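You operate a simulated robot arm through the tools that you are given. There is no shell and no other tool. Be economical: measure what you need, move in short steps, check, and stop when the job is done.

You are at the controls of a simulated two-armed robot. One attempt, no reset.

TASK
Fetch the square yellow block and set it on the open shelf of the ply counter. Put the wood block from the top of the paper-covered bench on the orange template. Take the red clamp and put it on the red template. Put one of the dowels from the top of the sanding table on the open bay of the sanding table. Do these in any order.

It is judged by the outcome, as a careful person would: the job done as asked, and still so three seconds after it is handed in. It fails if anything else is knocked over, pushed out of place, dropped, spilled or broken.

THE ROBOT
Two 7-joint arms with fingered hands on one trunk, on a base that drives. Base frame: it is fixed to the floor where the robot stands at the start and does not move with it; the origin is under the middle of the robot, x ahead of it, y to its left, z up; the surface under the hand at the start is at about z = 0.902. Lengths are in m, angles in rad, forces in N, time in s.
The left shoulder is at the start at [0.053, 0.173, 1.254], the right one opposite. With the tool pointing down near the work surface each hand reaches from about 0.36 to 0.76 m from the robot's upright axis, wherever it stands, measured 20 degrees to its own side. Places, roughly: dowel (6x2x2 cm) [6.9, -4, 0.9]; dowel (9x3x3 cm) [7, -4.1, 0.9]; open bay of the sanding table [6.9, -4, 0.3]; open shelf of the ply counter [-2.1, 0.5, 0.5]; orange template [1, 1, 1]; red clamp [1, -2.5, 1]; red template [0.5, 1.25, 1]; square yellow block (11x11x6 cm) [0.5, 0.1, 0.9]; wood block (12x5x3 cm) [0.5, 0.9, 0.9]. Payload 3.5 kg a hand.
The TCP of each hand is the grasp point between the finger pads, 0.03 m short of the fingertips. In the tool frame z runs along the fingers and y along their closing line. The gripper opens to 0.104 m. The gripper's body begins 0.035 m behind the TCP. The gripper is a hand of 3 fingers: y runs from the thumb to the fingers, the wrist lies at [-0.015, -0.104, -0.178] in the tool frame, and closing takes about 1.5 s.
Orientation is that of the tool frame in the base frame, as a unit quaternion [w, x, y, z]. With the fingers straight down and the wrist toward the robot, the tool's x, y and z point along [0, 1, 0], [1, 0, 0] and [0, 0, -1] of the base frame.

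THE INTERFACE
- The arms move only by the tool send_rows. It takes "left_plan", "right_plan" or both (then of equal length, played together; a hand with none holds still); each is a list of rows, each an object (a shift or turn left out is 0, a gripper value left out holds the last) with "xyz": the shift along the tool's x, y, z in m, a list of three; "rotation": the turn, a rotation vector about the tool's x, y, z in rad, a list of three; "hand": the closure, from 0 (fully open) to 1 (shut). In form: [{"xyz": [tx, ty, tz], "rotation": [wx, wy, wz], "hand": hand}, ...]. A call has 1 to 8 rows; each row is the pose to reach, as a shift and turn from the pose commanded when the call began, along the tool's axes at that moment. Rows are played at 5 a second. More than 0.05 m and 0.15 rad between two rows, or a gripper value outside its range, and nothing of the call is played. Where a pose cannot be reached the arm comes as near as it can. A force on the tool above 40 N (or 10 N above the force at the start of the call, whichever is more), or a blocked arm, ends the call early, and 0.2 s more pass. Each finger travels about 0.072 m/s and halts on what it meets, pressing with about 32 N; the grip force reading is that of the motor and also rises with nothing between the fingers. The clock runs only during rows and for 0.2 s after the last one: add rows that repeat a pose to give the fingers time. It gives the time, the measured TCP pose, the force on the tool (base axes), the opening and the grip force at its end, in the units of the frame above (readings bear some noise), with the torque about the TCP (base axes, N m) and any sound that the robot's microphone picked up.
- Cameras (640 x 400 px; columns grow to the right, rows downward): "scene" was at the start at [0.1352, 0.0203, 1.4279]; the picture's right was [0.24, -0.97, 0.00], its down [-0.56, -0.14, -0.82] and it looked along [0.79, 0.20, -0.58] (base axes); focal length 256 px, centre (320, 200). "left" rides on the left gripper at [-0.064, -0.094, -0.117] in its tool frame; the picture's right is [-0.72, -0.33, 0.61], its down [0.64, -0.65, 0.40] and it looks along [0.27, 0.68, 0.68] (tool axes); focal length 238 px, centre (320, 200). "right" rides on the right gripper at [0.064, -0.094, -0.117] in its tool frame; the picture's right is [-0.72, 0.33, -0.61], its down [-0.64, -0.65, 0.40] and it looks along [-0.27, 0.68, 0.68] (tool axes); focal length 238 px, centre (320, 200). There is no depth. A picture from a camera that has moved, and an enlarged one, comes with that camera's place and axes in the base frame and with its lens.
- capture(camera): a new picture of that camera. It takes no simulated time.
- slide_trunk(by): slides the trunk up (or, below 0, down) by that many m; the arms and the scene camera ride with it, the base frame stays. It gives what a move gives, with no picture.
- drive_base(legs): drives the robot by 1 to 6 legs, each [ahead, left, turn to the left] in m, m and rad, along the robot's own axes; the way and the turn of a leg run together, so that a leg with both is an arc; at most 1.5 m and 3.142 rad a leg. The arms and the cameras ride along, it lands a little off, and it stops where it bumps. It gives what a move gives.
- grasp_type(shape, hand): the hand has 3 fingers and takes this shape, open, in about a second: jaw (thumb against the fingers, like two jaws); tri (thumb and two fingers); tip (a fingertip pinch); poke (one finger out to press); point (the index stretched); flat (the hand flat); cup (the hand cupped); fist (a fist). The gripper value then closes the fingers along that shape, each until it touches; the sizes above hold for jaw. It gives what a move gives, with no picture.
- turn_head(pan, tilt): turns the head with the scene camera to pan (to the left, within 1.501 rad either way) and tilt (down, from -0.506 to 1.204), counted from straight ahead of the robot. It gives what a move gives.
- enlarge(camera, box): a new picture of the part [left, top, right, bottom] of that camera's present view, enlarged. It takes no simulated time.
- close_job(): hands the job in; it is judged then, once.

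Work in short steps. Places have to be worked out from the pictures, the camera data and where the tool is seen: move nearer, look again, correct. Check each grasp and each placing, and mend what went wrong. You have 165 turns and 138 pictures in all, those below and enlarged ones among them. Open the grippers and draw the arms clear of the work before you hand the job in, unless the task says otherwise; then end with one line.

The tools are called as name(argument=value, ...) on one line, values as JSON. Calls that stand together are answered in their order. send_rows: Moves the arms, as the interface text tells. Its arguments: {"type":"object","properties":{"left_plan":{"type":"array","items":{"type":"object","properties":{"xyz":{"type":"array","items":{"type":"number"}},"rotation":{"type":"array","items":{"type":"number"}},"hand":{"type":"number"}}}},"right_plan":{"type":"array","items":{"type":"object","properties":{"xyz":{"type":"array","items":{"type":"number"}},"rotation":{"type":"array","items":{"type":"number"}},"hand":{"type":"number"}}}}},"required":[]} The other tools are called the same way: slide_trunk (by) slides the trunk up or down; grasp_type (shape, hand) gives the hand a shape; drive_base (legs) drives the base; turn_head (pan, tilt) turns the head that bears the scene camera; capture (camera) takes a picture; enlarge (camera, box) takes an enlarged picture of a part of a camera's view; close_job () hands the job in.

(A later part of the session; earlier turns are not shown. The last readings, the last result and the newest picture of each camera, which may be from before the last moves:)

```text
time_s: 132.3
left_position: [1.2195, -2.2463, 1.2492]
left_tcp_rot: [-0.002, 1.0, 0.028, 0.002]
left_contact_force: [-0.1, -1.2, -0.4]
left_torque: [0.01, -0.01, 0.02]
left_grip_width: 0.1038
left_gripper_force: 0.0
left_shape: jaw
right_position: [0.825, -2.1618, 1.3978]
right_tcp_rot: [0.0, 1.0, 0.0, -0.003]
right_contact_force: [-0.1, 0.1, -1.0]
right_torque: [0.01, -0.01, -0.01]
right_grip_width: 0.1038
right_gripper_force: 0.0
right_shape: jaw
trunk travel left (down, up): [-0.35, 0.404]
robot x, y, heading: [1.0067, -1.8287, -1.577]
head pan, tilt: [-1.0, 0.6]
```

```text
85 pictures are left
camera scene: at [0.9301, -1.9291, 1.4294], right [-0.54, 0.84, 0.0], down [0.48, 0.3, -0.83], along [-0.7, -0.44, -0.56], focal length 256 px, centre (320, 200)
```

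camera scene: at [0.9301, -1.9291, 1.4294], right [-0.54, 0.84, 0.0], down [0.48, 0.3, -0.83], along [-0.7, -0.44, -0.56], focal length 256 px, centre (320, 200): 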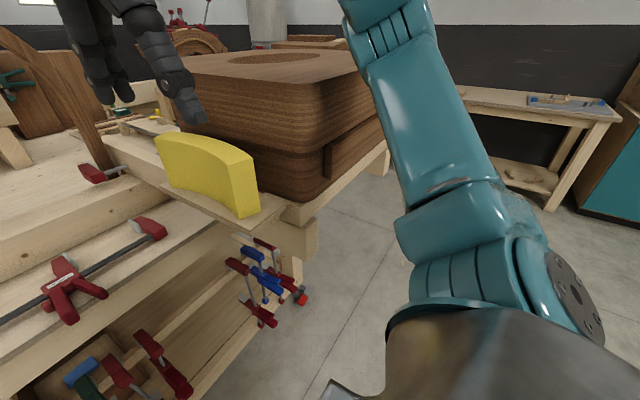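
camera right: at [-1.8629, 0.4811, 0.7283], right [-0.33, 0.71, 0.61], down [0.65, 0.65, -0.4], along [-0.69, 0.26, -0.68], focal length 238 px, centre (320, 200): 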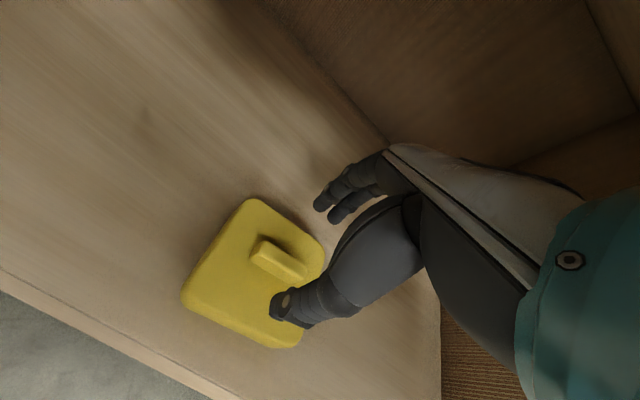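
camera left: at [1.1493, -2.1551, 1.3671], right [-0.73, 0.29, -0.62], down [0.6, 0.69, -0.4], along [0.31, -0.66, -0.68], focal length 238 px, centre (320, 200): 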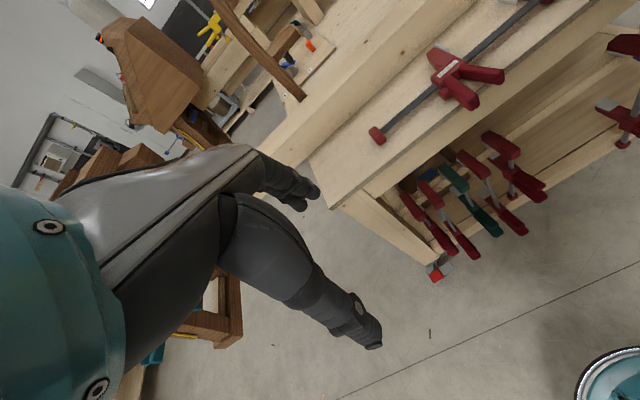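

The box corner is near [0.45, -2.25], so there is enough room. I shift slightly left and forward and turn right by 0.3, which puts the clamp straight ahead and the right arm farther from the box.

drive_base(legs=[[0.0, 0.055, -0.3], [0.06, 0, 0]])

send_rows(left_plan=[{"rotation": [0, 0, -0.12]}, {"rotation": [0, 0, -0.24]}, {"rotation": [0, 0, -0.35], "hand": 0.35}, {"rotation": [0, 0, -0.35], "hand": 0.35}])

turn_head(pan=0.1, tilt=0.7)

capture(camera="scene")

```text
time_s: 134.2
left_position: [1.1229, -2.3552, 1.2496]
left_tcp_rot: [-0.004, 0.993, -0.12, 0.003]
left_contact_force: [-0.2, -0.1, 0.2]
left_torque: [0.02, -0.02, -0.04]
left_grip_width: 0.1036
left_gripper_force: 0.0
left_shape: jaw
right_position: [0.7711, -2.1612, 1.396]
right_tcp_rot: [0.0, 0.989, -0.148, -0.002]
right_contact_force: [0.2, -0.7, 0.3]
right_torque: [0.04, 0.0, -0.02]
right_grip_width: 0.1037
right_gripper_force: 0.1
right_shape: jaw
trunk travel left (down, up): [-0.35, 0.404]
robot x, y, heading: [1.0446, -1.8913, -1.873]
head pan, tilt: [-1.0, 0.6]
```

```text
time_s: 135.2
left_position: [1.1251, -2.3541, 1.2499]
left_tcp_rot: [-0.002, 0.999, 0.054, 0.003]
left_contact_force: [0.9, -0.5, 0.3]
left_torque: [0.0, 0.0, 0.0]
left_grip_width: 0.0681
left_gripper_force: 0.0
left_shape: jaw
right_position: [0.7727, -2.1586, 1.3962]
right_tcp_rot: [-0.001, 0.989, -0.148, -0.002]
right_contact_force: [1.0, -0.1, 0.5]
right_torque: [-0.02, 0.0, -0.01]
right_grip_width: 0.1038
right_gripper_force: 0.0
right_shape: jaw
trunk travel left (down, up): [-0.35, 0.404]
robot x, y, heading: [1.0432, -1.8942, -1.872]
head pan, tilt: [-1.0, 0.6]
```

```text
time_s: 136.6
left_position: [1.124, -2.3533, 1.2504]
left_tcp_rot: [-0.002, 0.999, 0.054, 0.004]
left_contact_force: [0.3, -0.6, 0.9]
left_torque: [-0.02, 0.01, 0.02]
left_grip_width: 0.068
left_gripper_force: 0.1
left_shape: jaw
right_position: [0.7725, -2.1587, 1.3967]
right_tcp_rot: [-0.001, 0.989, -0.147, -0.003]
right_contact_force: [-0.3, 0.6, -0.5]
right_torque: [0.0, 0.03, 0.0]
right_grip_width: 0.1037
right_gripper_force: 0.1
right_shape: jaw
trunk travel left (down, up): [-0.35, 0.404]
robot x, y, heading: [1.0386, -1.8875, -1.871]
head pan, tilt: [0.099, 0.7]
```

```text
84 pictures are left
camera scene: at [1.0092, -2.0266, 1.4208], right [-0.98, 0.2, 0.0], down [0.13, 0.63, -0.77], along [-0.15, -0.75, -0.64], focal length 256 px, centre (320, 200)
```

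scene: 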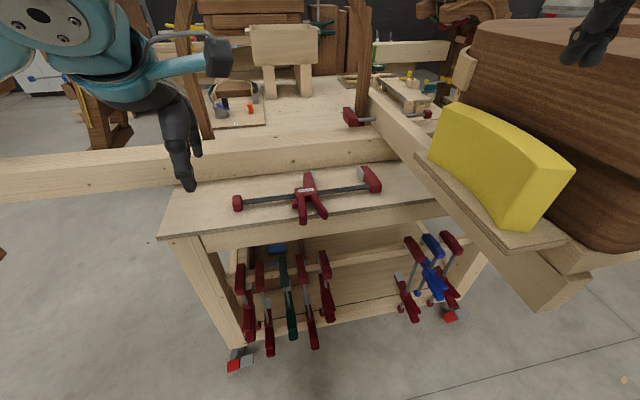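

I carry the left hand over the grip point at the present height, squaring the yaw.

send_rows(left_plan=[{"xyz": [-0.035, 0.027, 0]}, {"xyz": [-0.071, 0.053, 0]}, {"xyz": [-0.106, 0.08, 0], "rotation": [0, 0, 0.05]}, {"xyz": [-0.142, 0.106, 0], "rotation": [0, 0, 0.1]}, {"xyz": [-0.177, 0.133, 0], "rotation": [0, 0, 0.108]}, {"xyz": [-0.213, 0.159, 0], "rotation": [0, 0, 0.108]}, {"xyz": [-0.248, 0.186, 0], "rotation": [0, 0, 0.108]}, {"xyz": [-0.2836, 0.2126, 0], "rotation": [0, 0, 0.108]}])

send_rows(left_plan=[{"xyz": [0, 0, 0.04]}, {"xyz": [0, 0, 0.08]}, {"xyz": [0, 0, 0.12]}, {"xyz": [0, 0, 0.16]}, {"xyz": [0, 0, 0.18]}])

capture(camera="left")

enlarge(camera="scene", box=[230, 120, 430, 245])

```text
time_s: 138.4
left_position: [0.8994, -2.5588, 1.2367]
left_tcp_rot: [-0.001, 1.0, -0.001, 0.002]
left_contact_force: [0.1, -0.3, -0.5]
left_torque: [0.0, 0.06, 0.03]
left_grip_width: 0.0678
left_gripper_force: 0.1
left_shape: jaw
left hand out of reach, approached as far as the arm can: row 7, 8
right_position: [0.7729, -2.1605, 1.3968]
right_tcp_rot: [-0.001, 0.989, -0.147, -0.004]
right_contact_force: [0.2, 0.8, 0.1]
right_torque: [0.01, 0.01, 0.02]
right_grip_width: 0.1035
right_gripper_force: 0.1
right_shape: jaw
trunk travel left (down, up): [-0.35, 0.404]
robot x, y, heading: [1.0399, -1.8923, -1.872]
head pan, tilt: [0.099, 0.7]
```

```text
time_s: 139.6
left_position: [0.898, -2.5601, 1.0584]
left_tcp_rot: [-0.002, 1.0, 0.0, 0.003]
left_contact_force: [0.1, 0.2, -1.2]
left_torque: [0.01, -0.01, 0.0]
left_grip_width: 0.068
left_gripper_force: 0.1
left_shape: jaw
right_position: [0.7718, -2.1587, 1.3977]
right_tcp_rot: [-0.001, 0.989, -0.147, -0.003]
right_contact_force: [0.5, 0.3, 0.1]
right_torque: [0.02, -0.01, 0.0]
right_grip_width: 0.1037
right_gripper_force: 0.0
right_shape: jaw
trunk travel left (down, up): [-0.35, 0.404]
robot x, y, heading: [1.0454, -1.8936, -1.872]
head pan, tilt: [0.099, 0.7]
```

```text
83 pictures are left
camera left: at [0.8337, -2.4667, 1.1739], right [-0.72, 0.33, -0.62], down [0.64, 0.65, -0.4], along [0.27, -0.68, -0.68], focal length 238 px, centre (320, 200)
```

left: 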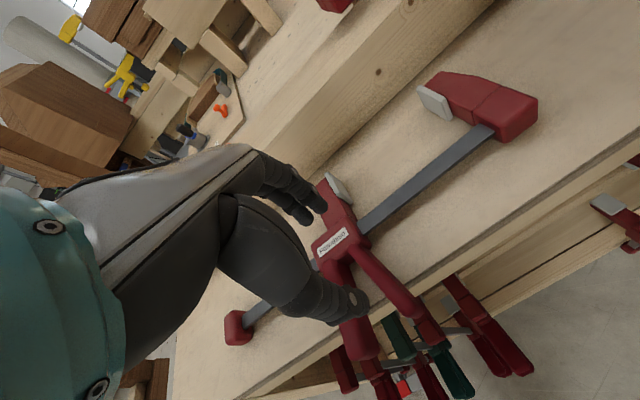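

```text
3.20 times, centred on (330, 182) of scene
camera zoom: at [1.0094, -2.0268, 1.4208], right [-0.98, 0.2, 0.0], down [0.13, 0.63, -0.76], along [-0.15, -0.75, -0.64], focal length 820 px, centre (288, 256)
```

zoom: 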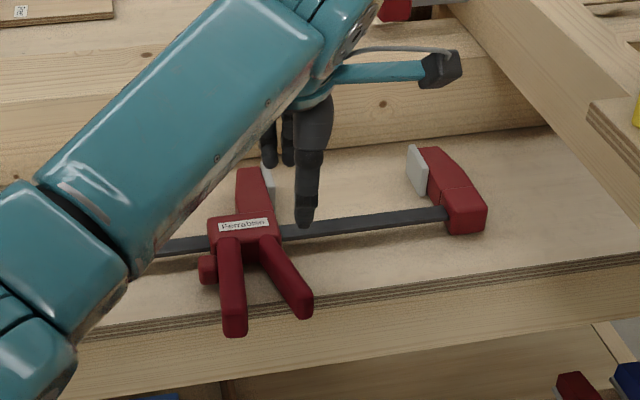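

The bar is at y ≈ -2.598, and the body's right end is at x ≈ 0.89. I drive 0.04 m forward, then shift the arm 0.028 m toward -x.

drive_base(legs=[[0.04, 0, 0]])

send_rows(left_plan=[{"xyz": [-0.028, 0, 0]}, {"xyz": [-0.028, 0, 0.02]}, {"xyz": [-0.028, 0, 0.02]}])

capture(camera="left")

enlarge(camera="scene", box=[230, 140, 430, 265])

```text
time_s: 140.4
left_position: [0.8855, -2.5995, 1.0569]
left_tcp_rot: [-0.002, 1.0, 0.0, 0.003]
left_contact_force: [-0.7, -0.1, -0.8]
left_torque: [0.02, -0.01, 0.01]
left_grip_width: 0.0678
left_gripper_force: 0.1
left_shape: jaw
right_position: [0.7602, -2.1983, 1.397]
right_tcp_rot: [-0.001, 0.989, -0.147, -0.003]
right_contact_force: [0.8, -0.3, 0.6]
right_torque: [0.01, 0.0, -0.02]
right_grip_width: 0.1037
right_gripper_force: 0.0
right_shape: jaw
trunk travel left (down, up): [-0.35, 0.404]
robot x, y, heading: [1.0342, -1.9352, -1.873]
head pan, tilt: [0.099, 0.7]
```

```text
time_s: 141.2
left_position: [0.8568, -2.5972, 1.0384]
left_tcp_rot: [-0.001, 1.0, -0.001, 0.004]
left_contact_force: [-0.2, 0.2, 0.1]
left_torque: [0.01, 0.01, 0.01]
left_grip_width: 0.0678
left_gripper_force: 0.0
left_shape: jaw
right_position: [0.7589, -2.197, 1.3973]
right_tcp_rot: [0.0, 0.989, -0.147, -0.002]
right_contact_force: [0.9, 0.7, -0.2]
right_torque: [0.01, 0.0, 0.03]
right_grip_width: 0.1038
right_gripper_force: 0.0
right_shape: jaw
trunk travel left (down, up): [-0.35, 0.404]
robot x, y, heading: [1.0294, -1.9316, -1.876]
head pan, tilt: [0.099, 0.7]
```

```text
81 pictures are left
camera left: at [0.7925, -2.5035, 1.1551], right [-0.72, 0.33, -0.62], down [0.64, 0.65, -0.4], along [0.27, -0.68, -0.68], focal length 238 px, centre (320, 200)
```

left: 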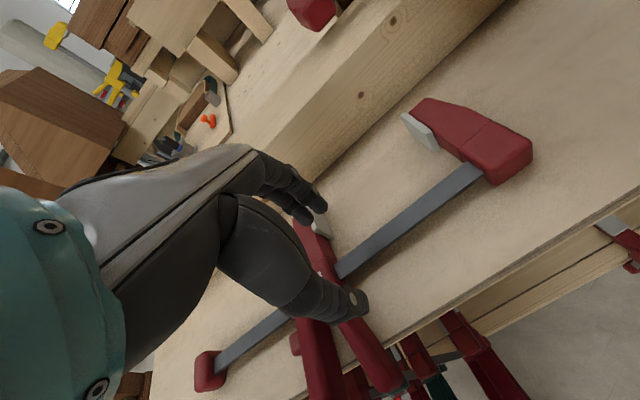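

```text
3.20 times, centred on (330, 202) of scene
camera zoom: at [0.9968, -2.0641, 1.4209], right [-0.98, 0.2, 0.0], down [0.13, 0.63, -0.77], along [-0.15, -0.75, -0.64], focal length 820 px, centre (288, 192)
```

zoom: 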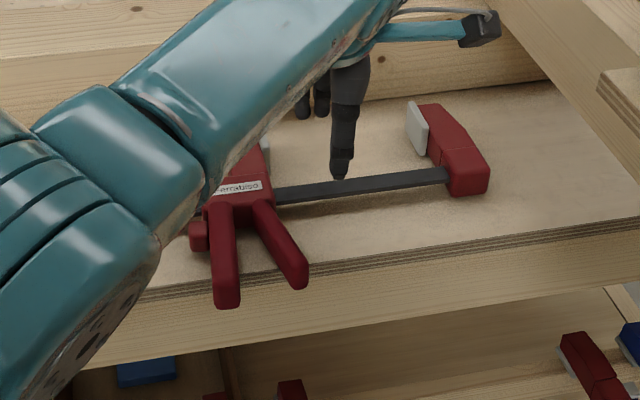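

The grip point is well placed between the body and the fixed jaw. I descend slowly, watching the force.

send_rows(left_plan=[{"xyz": [0, 0, 0.025]}, {"xyz": [0, 0, 0.045]}, {"xyz": [0, 0, 0.055]}, {"xyz": [0, 0, 0.06]}])

capture(camera="left")

enlarge(camera="scene", box=[270, 150, 390, 225])

```text
time_s: 142.2
left_position: [0.8606, -2.5944, 0.9794]
left_tcp_rot: [-0.002, 1.0, 0.0, 0.004]
left_contact_force: [0.1, -0.9, 0.0]
left_torque: [-0.02, 0.02, 0.0]
left_grip_width: 0.0678
left_gripper_force: 0.2
left_shape: jaw
left hand out of reach, approached as far as the arm can: row 2, 3, 4
right_position: [0.7599, -2.1974, 1.3969]
right_tcp_rot: [-0.001, 0.989, -0.148, -0.002]
right_contact_force: [-0.1, -0.2, 0.1]
right_torque: [0.0, 0.01, -0.01]
right_grip_width: 0.1038
right_gripper_force: 0.1
right_shape: jaw
trunk travel left (down, up): [-0.35, 0.404]
robot x, y, heading: [1.0333, -1.9303, -1.871]
head pan, tilt: [0.099, 0.7]
```

```text
79 pictures are left
camera left: at [0.7969, -2.5007, 1.0944], right [-0.72, 0.33, -0.62], down [0.64, 0.65, -0.4], along [0.27, -0.68, -0.68], focal length 238 px, centre (320, 200)
```

left: 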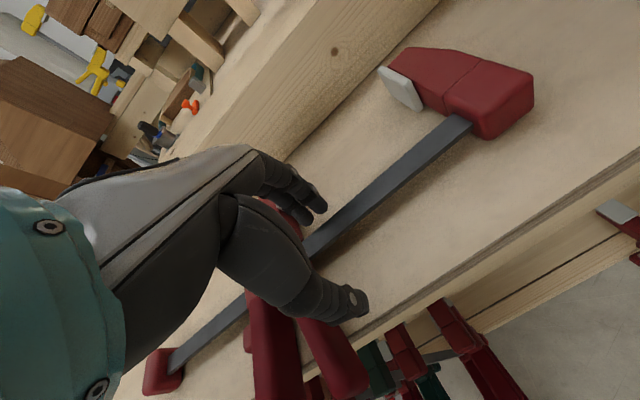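

```text
5.33 times, centred on (330, 188) of scene
camera zoom: at [0.9973, -2.065, 1.4208], right [-0.98, 0.2, 0.0], down [0.13, 0.63, -0.76], along [-0.15, -0.75, -0.64], focal length 1366 px, centre (267, 267)
```

zoom: 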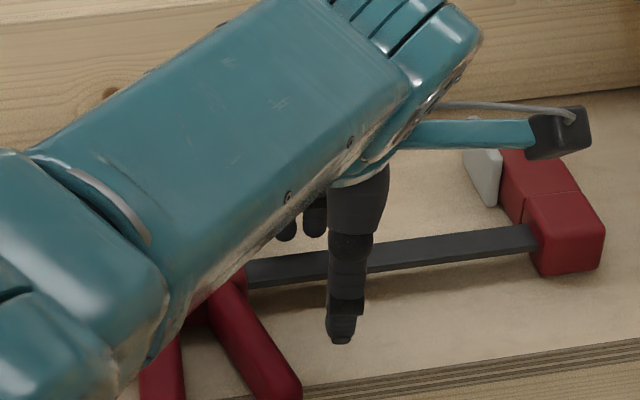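

The fingers straddle the bar, but the tips are only just at bar level and the arm is at its limit. I lower the trunk by 12 mm.

slide_trunk(by=-0.012)

send_rows(left_plan=[{"hand": 1}, {"hand": 1}, {"hand": 1}, {"hand": 1}, {"hand": 1}, {"hand": 1}])

capture(camera="left")

```text
time_s: 142.8
left_position: [0.8615, -2.5953, 0.9656]
left_tcp_rot: [-0.002, 1.0, 0.0, 0.004]
left_contact_force: [0.5, -1.8, -0.5]
left_torque: [-0.02, 0.0, -0.03]
left_grip_width: 0.0683
left_gripper_force: 0.1
left_shape: jaw
right_position: [0.7603, -2.1975, 1.3849]
right_tcp_rot: [-0.001, 0.989, -0.147, -0.003]
right_contact_force: [0.1, -0.5, -0.2]
right_torque: [-0.01, 0.02, 0.03]
right_grip_width: 0.1039
right_gripper_force: 0.0
right_shape: jaw
trunk travel left (down, up): [-0.338, 0.416]
robot x, y, heading: [1.0371, -1.931, -1.875]
head pan, tilt: [0.099, 0.7]
```

```text
time_s: 144.2
left_position: [0.8606, -2.5981, 0.9684]
left_tcp_rot: [0.002, 1.0, 0.0, 0.002]
left_contact_force: [-1.7, -9.0, 13.4]
left_torque: [-0.64, 0.09, -0.09]
left_grip_width: 0.0144
left_gripper_force: 31.7
left_shape: jaw
right_position: [0.7603, -2.1965, 1.3854]
right_tcp_rot: [-0.001, 0.989, -0.146, -0.002]
right_contact_force: [-0.5, 0.4, 0.3]
right_torque: [0.0, 0.0, 0.0]
right_grip_width: 0.104
right_gripper_force: 0.0
right_shape: jaw
trunk travel left (down, up): [-0.338, 0.416]
robot x, y, heading: [1.0318, -1.9304, -1.872]
head pan, tilt: [0.099, 0.7]
```

```text
77 pictures are left
camera left: at [0.7963, -2.5029, 1.0851], right [-0.72, 0.32, -0.62], down [0.64, 0.65, -0.4], along [0.27, -0.69, -0.68], focal length 238 px, centre (320, 200)
```

left: 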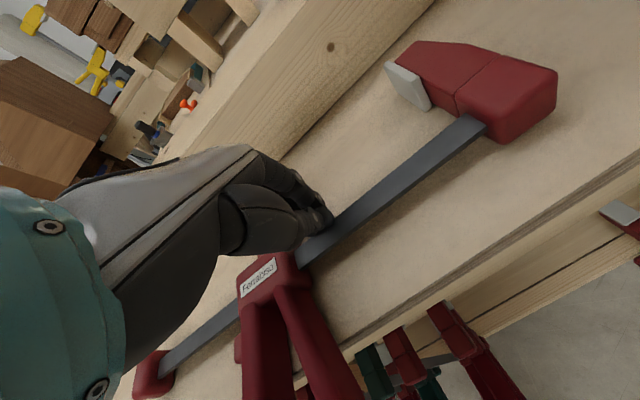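

The bar is gripped (0.014 m). I lift it carefully.

send_rows(left_plan=[{"xyz": [0, 0, -0.01]}, {"xyz": [0, 0, -0.03]}, {"xyz": [0, -0.01, -0.06]}, {"xyz": [0, -0.02, -0.1]}, {"xyz": [0, -0.03, -0.14]}, {"xyz": [0, -0.03, -0.18]}, {"xyz": [0, -0.03, -0.18]}])

capture(camera="left")

capture(camera="scene")

```text
time_s: 145.8
left_position: [0.8466, -2.5855, 1.1495]
left_tcp_rot: [-0.003, 1.0, 0.001, 0.004]
left_contact_force: [0.4, 0.3, 0.2]
left_torque: [0.01, 0.05, 0.03]
left_grip_width: 0.0118
left_gripper_force: 31.9
left_shape: jaw
left hand out of reach, approached as far as the arm can: row 2, 3, 4, 5, 6, 7
right_position: [0.7585, -2.1972, 1.3854]
right_tcp_rot: [0.0, 0.989, -0.147, -0.003]
right_contact_force: [0.4, 0.3, 0.4]
right_torque: [0.04, 0.01, 0.01]
right_grip_width: 0.1039
right_gripper_force: 0.1
right_shape: jaw
trunk travel left (down, up): [-0.338, 0.416]
robot x, y, heading: [1.0304, -1.9326, -1.873]
head pan, tilt: [0.099, 0.7]
```

```text
76 pictures are left
camera left: at [0.781, -2.4914, 1.2659], right [-0.71, 0.33, -0.62], down [0.64, 0.66, -0.39], along [0.28, -0.68, -0.68], focal length 238 px, centre (320, 200)
```

left: 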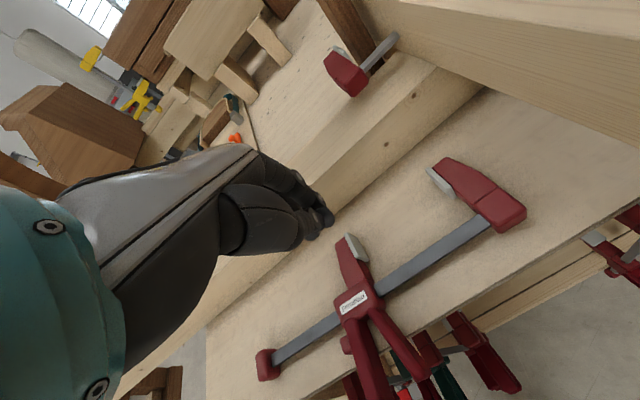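

```text
75 pictures are left
camera scene: at [0.9959, -2.0687, 1.4086], right [-0.98, 0.2, 0.0], down [0.13, 0.63, -0.76], along [-0.15, -0.75, -0.64], focal length 256 px, centre (320, 200)
```

scene: 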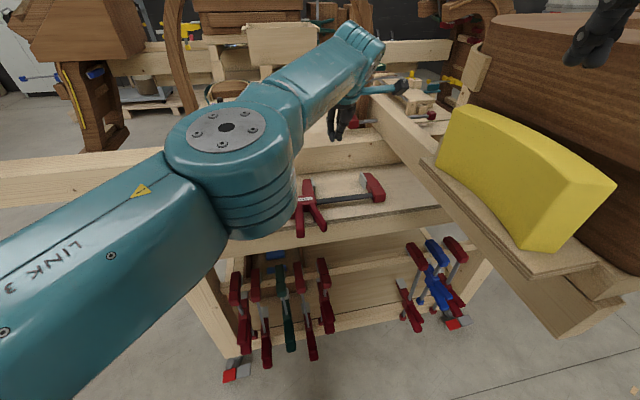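

The bar slipped: it lies lower than I judged (bar z ≈ 0.94, y ≈ -2.606), so the fingers closed on its top. The clamp seems unmoved. I reopen, drive 5 cm closer for reach, and re-aim.

drive_base(legs=[[0.05, 0, 0]])

send_rows(left_plan=[{"xyz": [0.014, -0.013, 0], "hand": 0.35}, {"xyz": [0.028, -0.027, 0.02], "hand": 0.35}, {"xyz": [0.028, -0.027, 0.06], "hand": 0.35}, {"xyz": [0.028, -0.027, 0.1], "hand": 0.35}, {"xyz": [0.028, -0.027, 0.13], "hand": 0.35}, {"xyz": [0.028, -0.027, 0.13], "hand": 0.35}])

capture(camera="left")

enlarge(camera="scene", box=[250, 130, 410, 230])

```text
time_s: 146.8
left_position: [0.8306, -2.6341, 1.1478]
left_tcp_rot: [-0.003, 1.0, 0.0, 0.004]
left_contact_force: [0.8, 0.2, -0.3]
left_torque: [0.02, 0.01, 0.01]
left_grip_width: 0.0121
left_gripper_force: 32.1
left_shape: jaw
right_position: [0.7445, -2.2485, 1.3841]
right_tcp_rot: [-0.002, 0.989, -0.147, -0.002]
right_contact_force: [-0.1, -0.4, -0.1]
right_torque: [0.04, 0.0, 0.0]
right_grip_width: 0.1036
right_gripper_force: 0.1
right_shape: jaw
trunk travel left (down, up): [-0.338, 0.416]
robot x, y, heading: [1.0162, -1.9817, -1.873]
head pan, tilt: [0.099, 0.7]
```

```text
time_s: 148.2
left_position: [0.8696, -2.6216, 1.0269]
left_tcp_rot: [0.006, 1.0, 0.019, -0.006]
left_contact_force: [-1.9, 8.9, -4.8]
left_torque: [-0.81, -0.16, 0.04]
left_grip_width: 0.0671
left_gripper_force: 0.1
left_shape: jaw
left hand out of reach, approached as far as the arm can: row 1, 2, 3, 4, 5
right_position: [0.7517, -2.2484, 1.3852]
right_tcp_rot: [-0.001, 0.989, -0.147, -0.006]
right_contact_force: [1.1, -0.3, -0.1]
right_torque: [0.03, 0.1, -0.01]
right_grip_width: 0.1039
right_gripper_force: 0.0
right_shape: jaw
trunk travel left (down, up): [-0.338, 0.416]
robot x, y, heading: [1.0156, -1.9817, -1.872]
head pan, tilt: [0.099, 0.7]
```

```text
74 pictures are left
camera left: at [0.8023, -2.527, 1.1448], right [-0.74, 0.29, -0.61], down [0.61, 0.67, -0.42], along [0.29, -0.68, -0.67], focal length 238 px, centre (320, 200)
```

left: 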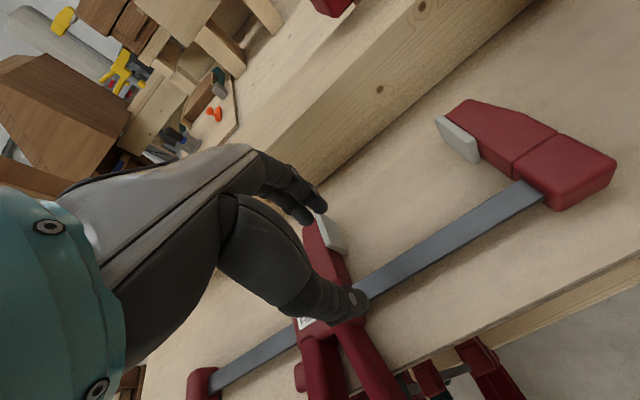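

```text
4.00 times, centred on (330, 180) of scene
camera zoom: at [0.9876, -2.1187, 1.4086], right [-0.98, 0.2, 0.0], down [0.12, 0.63, -0.76], along [-0.16, -0.75, -0.64], focal length 1024 px, centre (280, 280)
```

zoom: 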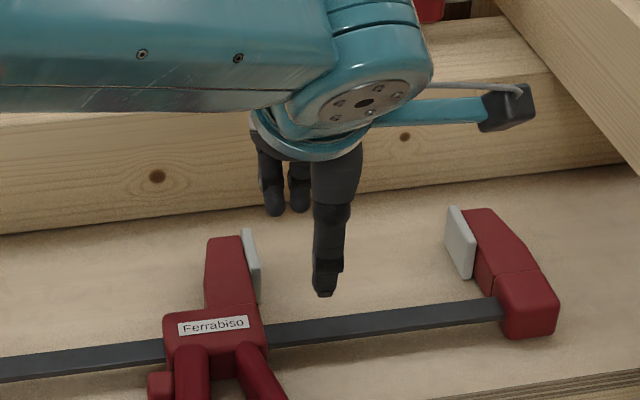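

There is a small sideways load, and the left arm seems to be brushing something, perhaps the right hand (it moved slightly). I look before going on.

turn_head(pan=-0.1, tilt=0.2)

capture(camera="scene")

capture(camera="right")

```text
time_s: 149.1
left_position: [0.8673, -2.6239, 1.0324]
left_tcp_rot: [0.011, 1.0, 0.025, -0.006]
left_contact_force: [0.8, -0.2, 0.6]
left_torque: [-0.02, -0.02, 0.03]
left_grip_width: 0.0676
left_gripper_force: 0.0
left_shape: jaw
right_position: [0.7453, -2.245, 1.3859]
right_tcp_rot: [0.0, 0.989, -0.147, -0.002]
right_contact_force: [-1.1, 0.0, -0.6]
right_torque: [0.01, 0.02, 0.0]
right_grip_width: 0.1039
right_gripper_force: 0.2
right_shape: jaw
trunk travel left (down, up): [-0.338, 0.416]
robot x, y, heading: [1.0177, -1.9797, -1.872]
head pan, tilt: [-0.099, 0.201]
```

```text
72 pictures are left
camera scene: at [0.9621, -2.1194, 1.454], right [-0.92, 0.39, 0.0], down [0.08, 0.18, -0.98], along [-0.38, -0.9, -0.2], focal length 256 px, centre (320, 200)
```

scene: 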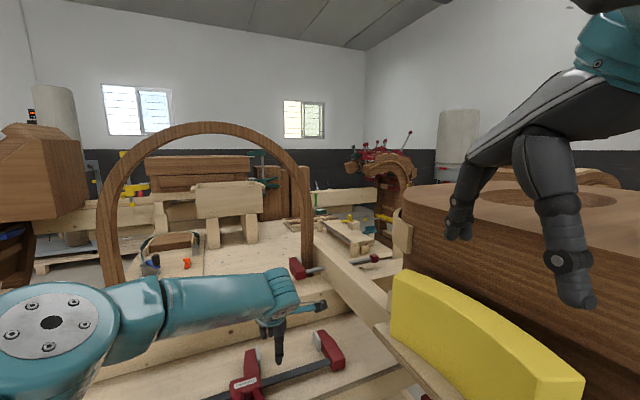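

```text
71 pictures are left
camera right: at [0.8342, -2.1746, 1.5017], right [-0.78, -0.1, 0.62], down [-0.43, 0.81, -0.4], along [-0.46, -0.58, -0.68], focal length 238 px, centre (320, 200)
```

right: 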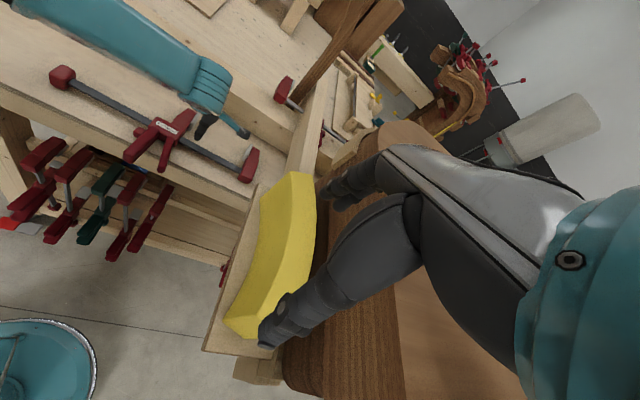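

The force has vanished and nothing is touching, so it was a transient. I re-aim with small corrections and descend.

send_rows(left_plan=[{"xyz": [-0.007, -0.018, 0], "rotation": [-0.02, 0, 0.045]}, {"xyz": [-0.007, -0.018, 0.015], "rotation": [-0.02, 0, 0.045]}, {"xyz": [-0.007, -0.018, 0.03], "rotation": [-0.02, 0, 0.045]}, {"xyz": [-0.007, -0.018, 0.03], "rotation": [-0.02, 0, 0.045]}])

turn_head(pan=0.1, tilt=0.7)

enlarge(camera="scene", box=[250, 130, 410, 230])

```text
time_s: 150.1
left_position: [0.854, -2.5871, 0.9912]
left_tcp_rot: [0.007, 1.0, -0.023, 0.004]
left_contact_force: [-1.1, 0.5, 0.3]
left_torque: [0.02, 0.02, 0.02]
left_grip_width: 0.0677
left_gripper_force: 0.1
left_shape: jaw
right_position: [0.745, -2.2466, 1.3853]
right_tcp_rot: [-0.001, 0.989, -0.147, -0.002]
right_contact_force: [-0.1, -0.2, 0.0]
right_torque: [0.0, -0.02, 0.01]
right_grip_width: 0.1038
right_gripper_force: 0.0
right_shape: jaw
trunk travel left (down, up): [-0.338, 0.416]
robot x, y, heading: [1.0159, -1.9819, -1.87]
head pan, tilt: [-0.099, 0.201]
```

```text
time_s: 151.0
left_position: [0.8525, -2.5867, 0.9903]
left_tcp_rot: [0.007, 1.0, -0.022, 0.004]
left_contact_force: [1.1, -1.6, -0.6]
left_torque: [0.02, -0.02, 0.0]
left_grip_width: 0.0678
left_gripper_force: 0.0
left_shape: jaw
right_position: [0.7454, -2.2467, 1.384]
right_tcp_rot: [0.0, 0.989, -0.146, -0.003]
right_contact_force: [-1.5, 0.0, 0.9]
right_torque: [0.02, 0.01, 0.01]
right_grip_width: 0.1037
right_gripper_force: 0.0
right_shape: jaw
trunk travel left (down, up): [-0.338, 0.416]
robot x, y, heading: [1.0141, -1.9807, -1.871]
head pan, tilt: [0.099, 0.7]
```

```text
4.00 times, centred on (330, 180) of scene
camera zoom: at [0.9812, -2.1168, 1.4087], right [-0.98, 0.2, 0.0], down [0.13, 0.63, -0.77], along [-0.15, -0.75, -0.64], focal length 1024 px, centre (280, 280)
```

zoom: 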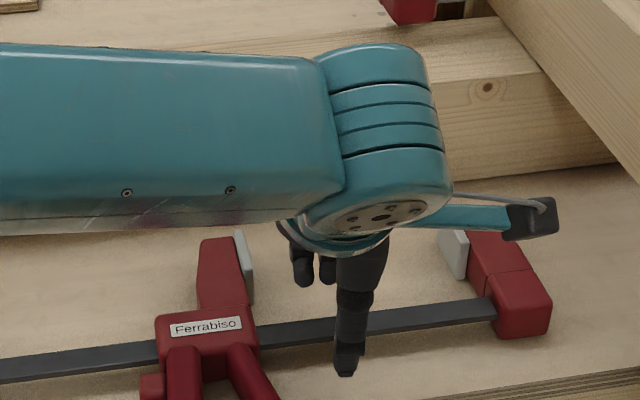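

I shift 19 mm back toward -y, square the yaw, and descend toward TCP z ≈ 0.955 until contact.

send_rows(left_plan=[{"xyz": [0.005, 0.019, 0], "rotation": [0, 0, -0.04]}, {"xyz": [0.005, 0.019, 0.012], "rotation": [0, 0, -0.04]}, {"xyz": [0.005, 0.019, 0.022], "rotation": [0, 0, -0.04]}, {"xyz": [0.005, 0.019, 0.03], "rotation": [0, 0, -0.04]}, {"xyz": [0.005, 0.019, 0.036], "rotation": [0, 0, -0.04]}])

capture(camera="left")

enlarge(camera="scene", box=[250, 130, 410, 230])

```text
time_s: 152.2
left_position: [0.8587, -2.6068, 0.9533]
left_tcp_rot: [0.007, 1.0, -0.002, 0.005]
left_contact_force: [-0.3, -0.3, 0.1]
left_torque: [-0.01, -0.02, 0.01]
left_grip_width: 0.0678
left_gripper_force: 0.0
left_shape: jaw
right_position: [0.7447, -2.2454, 1.3849]
right_tcp_rot: [-0.001, 0.989, -0.147, -0.002]
right_contact_force: [-0.4, 0.0, 0.9]
right_torque: [0.03, 0.0, 0.0]
right_grip_width: 0.1037
right_gripper_force: 0.1
right_shape: jaw
trunk travel left (down, up): [-0.338, 0.416]
robot x, y, heading: [1.0163, -1.9796, -1.871]
head pan, tilt: [0.099, 0.7]
```

```text
69 pictures are left
camera left: at [0.7935, -2.5113, 1.0685], right [-0.71, 0.32, -0.62], down [0.65, 0.64, -0.41], along [0.27, -0.69, -0.67], focal length 238 px, centre (320, 200)
```

left: 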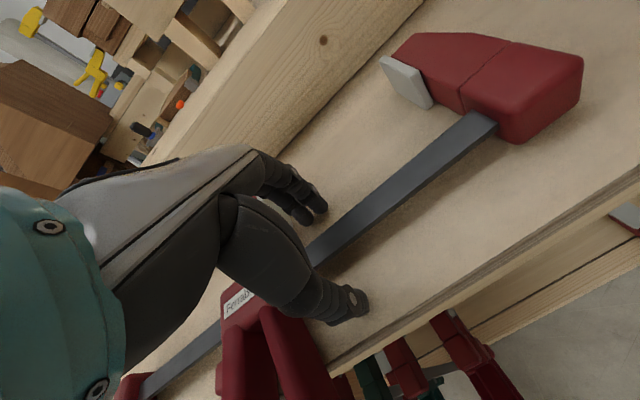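

```text
4.00 times, centred on (330, 180) of scene
camera zoom: at [0.9812, -2.1169, 1.4087], right [-0.98, 0.2, 0.0], down [0.13, 0.63, -0.76], along [-0.15, -0.75, -0.64], focal length 1024 px, centre (280, 280)
```

zoom: 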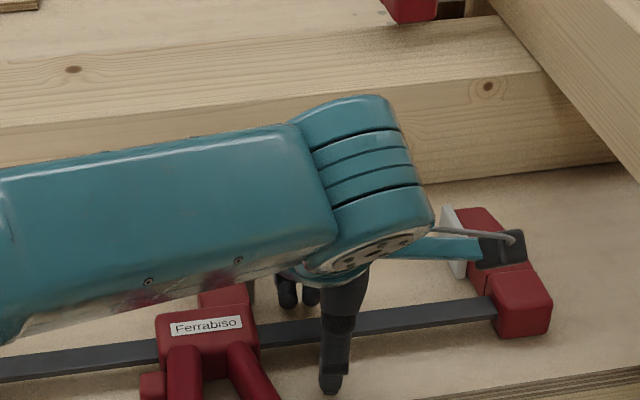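

No contact at tip z ≈ 0.923, with the bar at z ≈ 0.94 between the fingers. I go 4 mm lower and close.

send_rows(left_plan=[{"xyz": [0, 0, 0.004]}, {"xyz": [0, 0, 0.004], "hand": 1}, {"xyz": [0, 0, 0.004], "hand": 1}, {"xyz": [0, 0, 0.004], "hand": 1}, {"xyz": [0, 0, 0.004], "hand": 1}, {"xyz": [0, 0, 0.004], "hand": 1}, {"xyz": [0, 0, 0.004], "hand": 1}])

send_rows(left_plan=[{"xyz": [0, 0, -0.01]}, {"xyz": [0, 0, -0.02]}, {"xyz": [0, 0, -0.035]}, {"xyz": [0, 0, -0.05]}])

capture(camera="left")

```text
time_s: 153.8
left_position: [0.8574, -2.6061, 0.9501]
left_tcp_rot: [0.007, 1.0, -0.002, 0.004]
left_contact_force: [-1.0, 2.4, 2.8]
left_torque: [0.15, 0.07, 0.04]
left_grip_width: 0.0147
left_gripper_force: 32.2
left_shape: jaw
right_position: [0.7455, -2.246, 1.3846]
right_tcp_rot: [-0.001, 0.989, -0.147, -0.003]
right_contact_force: [0.2, 0.0, 0.3]
right_torque: [0.01, -0.01, -0.01]
right_grip_width: 0.1039
right_gripper_force: 0.1
right_shape: jaw
trunk travel left (down, up): [-0.338, 0.416]
robot x, y, heading: [1.0177, -1.9773, -1.871]
head pan, tilt: [0.099, 0.7]
```

```text
time_s: 154.8
left_position: [0.8575, -2.6081, 1.0]
left_tcp_rot: [0.007, 1.0, -0.002, 0.004]
left_contact_force: [0.4, 1.0, -4.9]
left_torque: [-0.03, 0.02, -0.02]
left_grip_width: 0.0111
left_gripper_force: 32.2
left_shape: jaw
right_position: [0.7451, -2.2464, 1.3856]
right_tcp_rot: [0.0, 0.989, -0.147, -0.002]
right_contact_force: [-0.1, -0.7, 0.5]
right_torque: [-0.02, 0.03, -0.01]
right_grip_width: 0.1036
right_gripper_force: 0.0
right_shape: jaw
trunk travel left (down, up): [-0.338, 0.416]
robot x, y, heading: [1.0166, -1.9769, -1.874]
head pan, tilt: [0.099, 0.7]
```

```text
67 pictures are left
camera left: at [0.7939, -2.5112, 1.1148], right [-0.71, 0.32, -0.62], down [0.65, 0.65, -0.41], along [0.27, -0.69, -0.67], focal length 238 px, centre (320, 200)
```

left: 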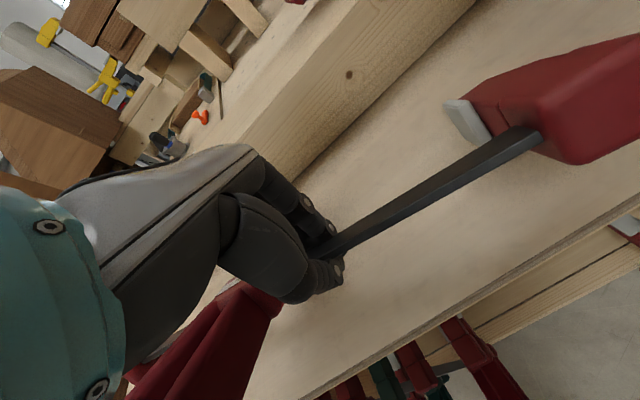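

The clamp is coming up but may be tilting. I check from the scene camera.

enlarge(camera="scene", box=[200, 110, 440, 260])

```text
2.67 times, centred on (320, 185) of scene
camera zoom: at [0.9811, -2.1172, 1.4086], right [-0.98, 0.2, 0.0], down [0.13, 0.63, -0.76], along [-0.15, -0.75, -0.64], focal length 683 px, centre (320, 240)
```

zoom: 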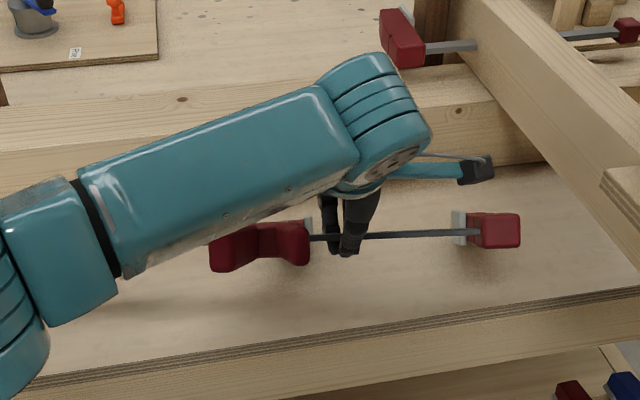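

The clamp is fully lifted (about 5 N), but it has rolled about the bar so the jaws hang down. That is acceptable, since it can lie flat again when set down. I lift higher and then look again.

send_rows(left_plan=[{"xyz": [0, 0, -0.02]}, {"xyz": [0, 0, -0.04]}, {"xyz": [0, 0, -0.06]}, {"xyz": [0, 0, -0.09]}, {"xyz": [0, 0, -0.12]}, {"xyz": [0, 0, -0.15]}, {"xyz": [0, 0, -0.15]}])

capture(camera="left")

capture(camera="scene")

```text
time_s: 156.4
left_position: [0.8567, -2.6048, 1.147]
left_tcp_rot: [0.008, 1.0, -0.002, 0.004]
left_contact_force: [-0.3, 0.0, -4.5]
left_torque: [-0.03, 0.04, -0.02]
left_grip_width: 0.0079
left_gripper_force: 31.8
left_shape: jaw
right_position: [0.745, -2.2464, 1.3846]
right_tcp_rot: [0.0, 0.989, -0.147, -0.002]
right_contact_force: [0.7, 0.0, 0.2]
right_torque: [-0.02, 0.02, -0.02]
right_grip_width: 0.1038
right_gripper_force: 0.0
right_shape: jaw
trunk travel left (down, up): [-0.338, 0.416]
robot x, y, heading: [1.018, -1.9838, -1.87]
head pan, tilt: [0.099, 0.7]
```

```text
65 pictures are left
camera left: at [0.7927, -2.5089, 1.2629], right [-0.71, 0.32, -0.62], down [0.65, 0.65, -0.41], along [0.27, -0.69, -0.67], focal length 238 px, centre (320, 200)
```

left: 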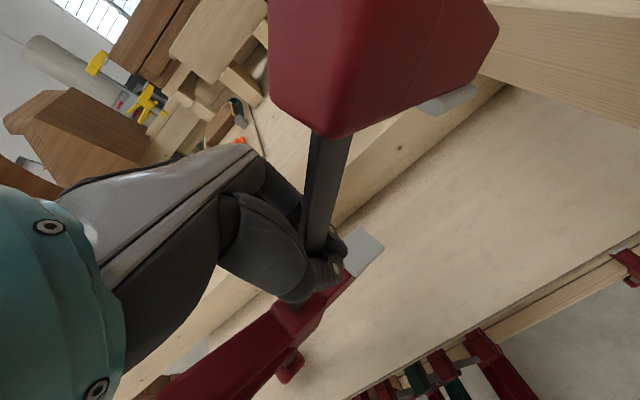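

```text
64 pictures are left
camera scene: at [0.9812, -2.1175, 1.4085], right [-0.98, 0.2, 0.0], down [0.13, 0.63, -0.76], along [-0.15, -0.75, -0.64], focal length 256 px, centre (320, 200)
```

scene: 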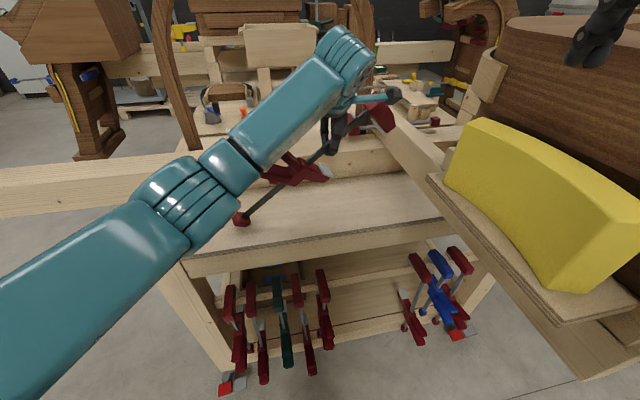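

The clamp has pivoted so the body end hangs down, though it is held firmly. I raise the trunk to clear the cart fully, back away, and look again.

slide_trunk(by=0.2)

drive_base(legs=[[-0.5, 0, 0]])

capture(camera="scene")

capture(camera="left")

```text
time_s: 158.6
left_position: [0.8553, -2.6044, 1.3486]
left_tcp_rot: [0.006, 1.0, -0.002, 0.005]
left_contact_force: [0.1, -0.3, -5.5]
left_torque: [-0.07, 0.25, 0.04]
left_grip_width: 0.0081
left_gripper_force: 32.1
left_shape: jaw
right_position: [0.7459, -2.2465, 1.5843]
right_tcp_rot: [-0.001, 0.989, -0.147, -0.003]
right_contact_force: [0.4, -0.5, 1.1]
right_torque: [-0.02, -0.01, 0.02]
right_grip_width: 0.1041
right_gripper_force: 0.0
right_shape: jaw
trunk travel left (down, up): [-0.538, 0.216]
robot x, y, heading: [1.0167, -1.9792, -1.867]
head pan, tilt: [0.099, 0.7]
```

```text
time_s: 161.5
left_position: [1.0038, -2.1361, 1.3488]
left_tcp_rot: [0.007, 1.0, 0.002, 0.005]
left_contact_force: [-0.1, 0.1, -5.0]
left_torque: [-0.09, 0.25, 0.0]
left_grip_width: 0.0079
left_gripper_force: 31.8
left_shape: jaw
right_position: [0.8909, -1.778, 1.5844]
right_tcp_rot: [0.0, 0.99, -0.143, -0.003]
right_contact_force: [0.2, 0.4, -0.9]
right_torque: [0.01, 0.01, 0.02]
right_grip_width: 0.1038
right_gripper_force: 0.0
right_shape: jaw
trunk travel left (down, up): [-0.538, 0.216]
robot x, y, heading: [1.1636, -1.5082, -1.862]
head pan, tilt: [0.099, 0.7]
```

```text
63 pictures are left
camera scene: at [1.1375, -1.6094, 1.61], right [-0.98, 0.19, 0.0], down [0.12, 0.63, -0.76], along [-0.15, -0.75, -0.64], focal length 256 px, centre (320, 200)
```

scene: 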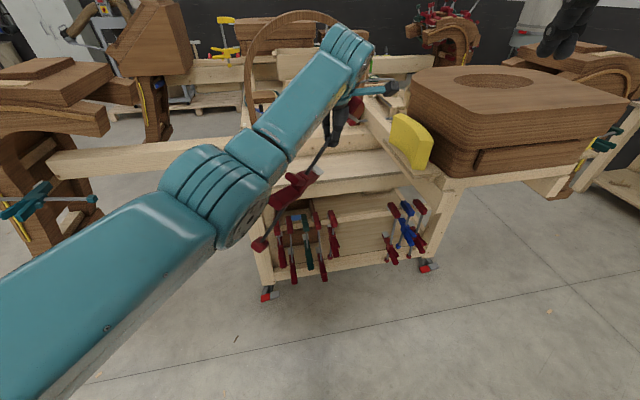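

```text
62 pictures are left
camera left: at [0.9401, -2.0397, 1.464], right [-0.72, 0.31, -0.62], down [0.64, 0.65, -0.41], along [0.28, -0.69, -0.67], focal length 238 px, centre (320, 200)
```

left: 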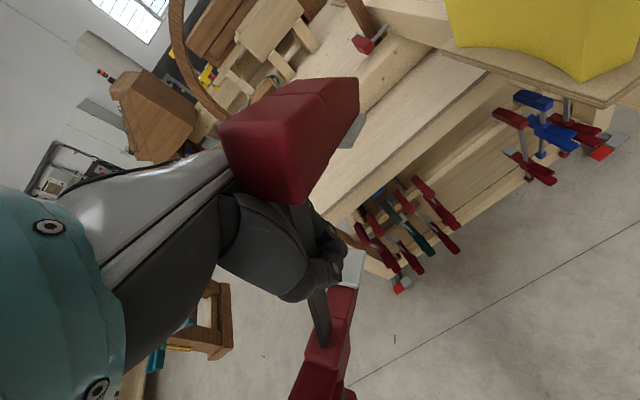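

The clamp hangs securely, foot end down. I'll carry it round to the bench's left end and lower it so it lies diagonally across the red template (x 0.445–0.69, y 1.05–1.29). I drive the known-clear route.

drive_base(legs=[[0, 0, 0.29], [0, -1.45, 0], [0, -0.15, 0], [-1.5, 0, 0], [-1.5, 0, 0]])

```text
time_s: 165.9
left_position: [0.6546, -2.1541, 1.3484]
left_tcp_rot: [0.007, 0.987, 0.161, 0.018]
left_contact_force: [16.3, -7.0, -3.6]
left_torque: [-0.13, 0.4, 0.3]
left_grip_width: 0.008
left_gripper_force: 32.4
left_shape: jaw
right_position: [0.4282, -1.8399, 1.5845]
right_tcp_rot: [0.0, 1.0, 0.002, -0.001]
right_contact_force: [-1.2, 0.3, -0.3]
right_torque: [-0.03, -0.05, 0.01]
right_grip_width: 0.1036
right_gripper_force: 0.1
right_shape: jaw
trunk travel left (down, up): [-0.538, 0.216]
robot x, y, heading: [0.6152, -1.507, -1.574]
head pan, tilt: [0.099, 0.7]
stopped in leg 2: the force on the tool passed its limit at 61 N (the readings are from after the stop); the commanded pose is now the measured one
```

The left hand, held far forward, brushed the box because I had not backed off enough. I move left off it, back away, and inspect.

drive_base(legs=[[0, 0.08, 0], [-0.5, 0, 0]])

turn_head(pan=0.0, tilt=0.5)

capture(camera="scene")

```text
time_s: 169.6
left_position: [0.7335, -1.6449, 1.3476]
left_tcp_rot: [0.006, 0.988, 0.155, 0.015]
left_contact_force: [0.8, -0.5, -4.9]
left_torque: [-0.12, 0.31, 0.0]
left_grip_width: 0.0079
left_gripper_force: 31.9
left_shape: jaw
right_position: [0.5133, -1.3334, 1.5845]
right_tcp_rot: [0.0, 1.0, 0.001, -0.004]
right_contact_force: [0.9, 0.2, -0.1]
right_torque: [0.02, -0.04, 0.02]
right_grip_width: 0.1037
right_gripper_force: 0.1
right_shape: jaw
trunk travel left (down, up): [-0.538, 0.216]
robot x, y, heading: [0.6985, -0.9952, -1.576]
head pan, tilt: [0.099, 0.7]
```

```text
time_s: 170.3
left_position: [0.7329, -1.6441, 1.3491]
left_tcp_rot: [0.005, 0.988, 0.156, 0.014]
left_contact_force: [-0.6, 0.5, -5.2]
left_torque: [-0.15, 0.33, -0.02]
left_grip_width: 0.0078
left_gripper_force: 32.3
left_shape: jaw
right_position: [0.5126, -1.3328, 1.5841]
right_tcp_rot: [-0.001, 1.0, 0.001, -0.004]
right_contact_force: [0.3, 0.5, -0.7]
right_torque: [-0.01, -0.03, 0.0]
right_grip_width: 0.1039
right_gripper_force: 0.1
right_shape: jaw
trunk travel left (down, up): [-0.538, 0.216]
robot x, y, heading: [0.6969, -0.9971, -1.578]
head pan, tilt: [0.0, 0.499]
```

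```text
61 pictures are left
camera scene: at [0.6911, -1.1064, 1.6277], right [-1.0, 0.0, 0.0], down [0.0, 0.48, -0.88], along [0.0, -0.88, -0.48], focal length 256 px, centre (320, 200)
```

scene: 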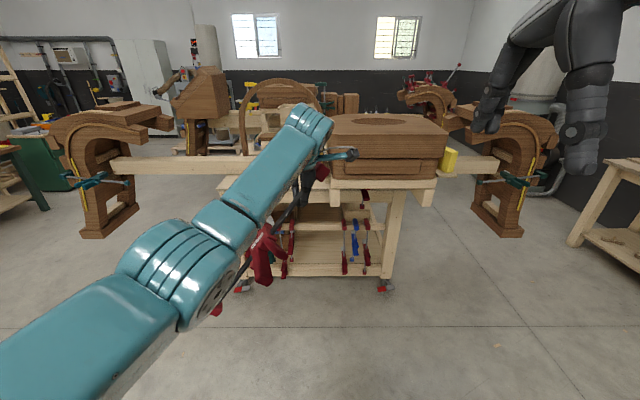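

I check the box and the clamp closely.

enlarge(camera="scene", box=[230, 90, 470, 240])

capture(camera="left")

```text
2.67 times, centred on (350, 165) of scene
camera zoom: at [0.6911, -1.1064, 1.6277], right [-1.0, 0.0, 0.0], down [0.0, 0.48, -0.88], along [0.0, -0.88, -0.48], focal length 683 px, centre (240, 293)
```

zoom: 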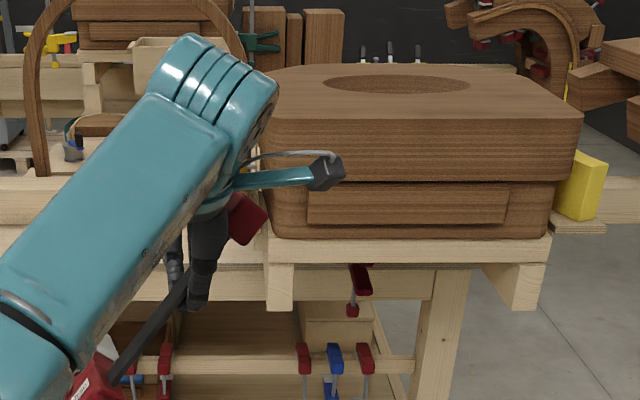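

```text
59 pictures are left
camera left: at [0.6398, -1.5731, 1.4622], right [-0.77, 0.08, -0.64], down [0.42, 0.81, -0.4], along [0.49, -0.57, -0.66], focal length 238 px, centre (320, 200)
```

left: 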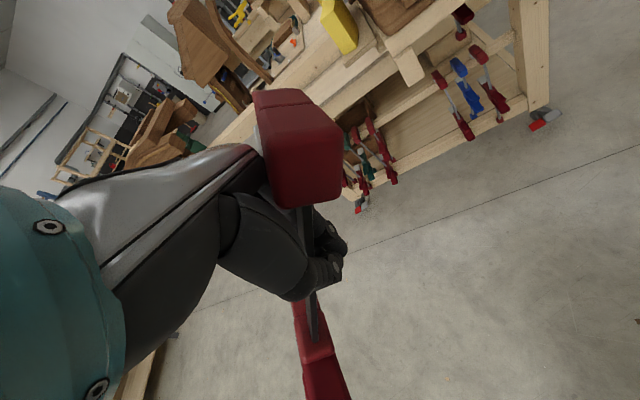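

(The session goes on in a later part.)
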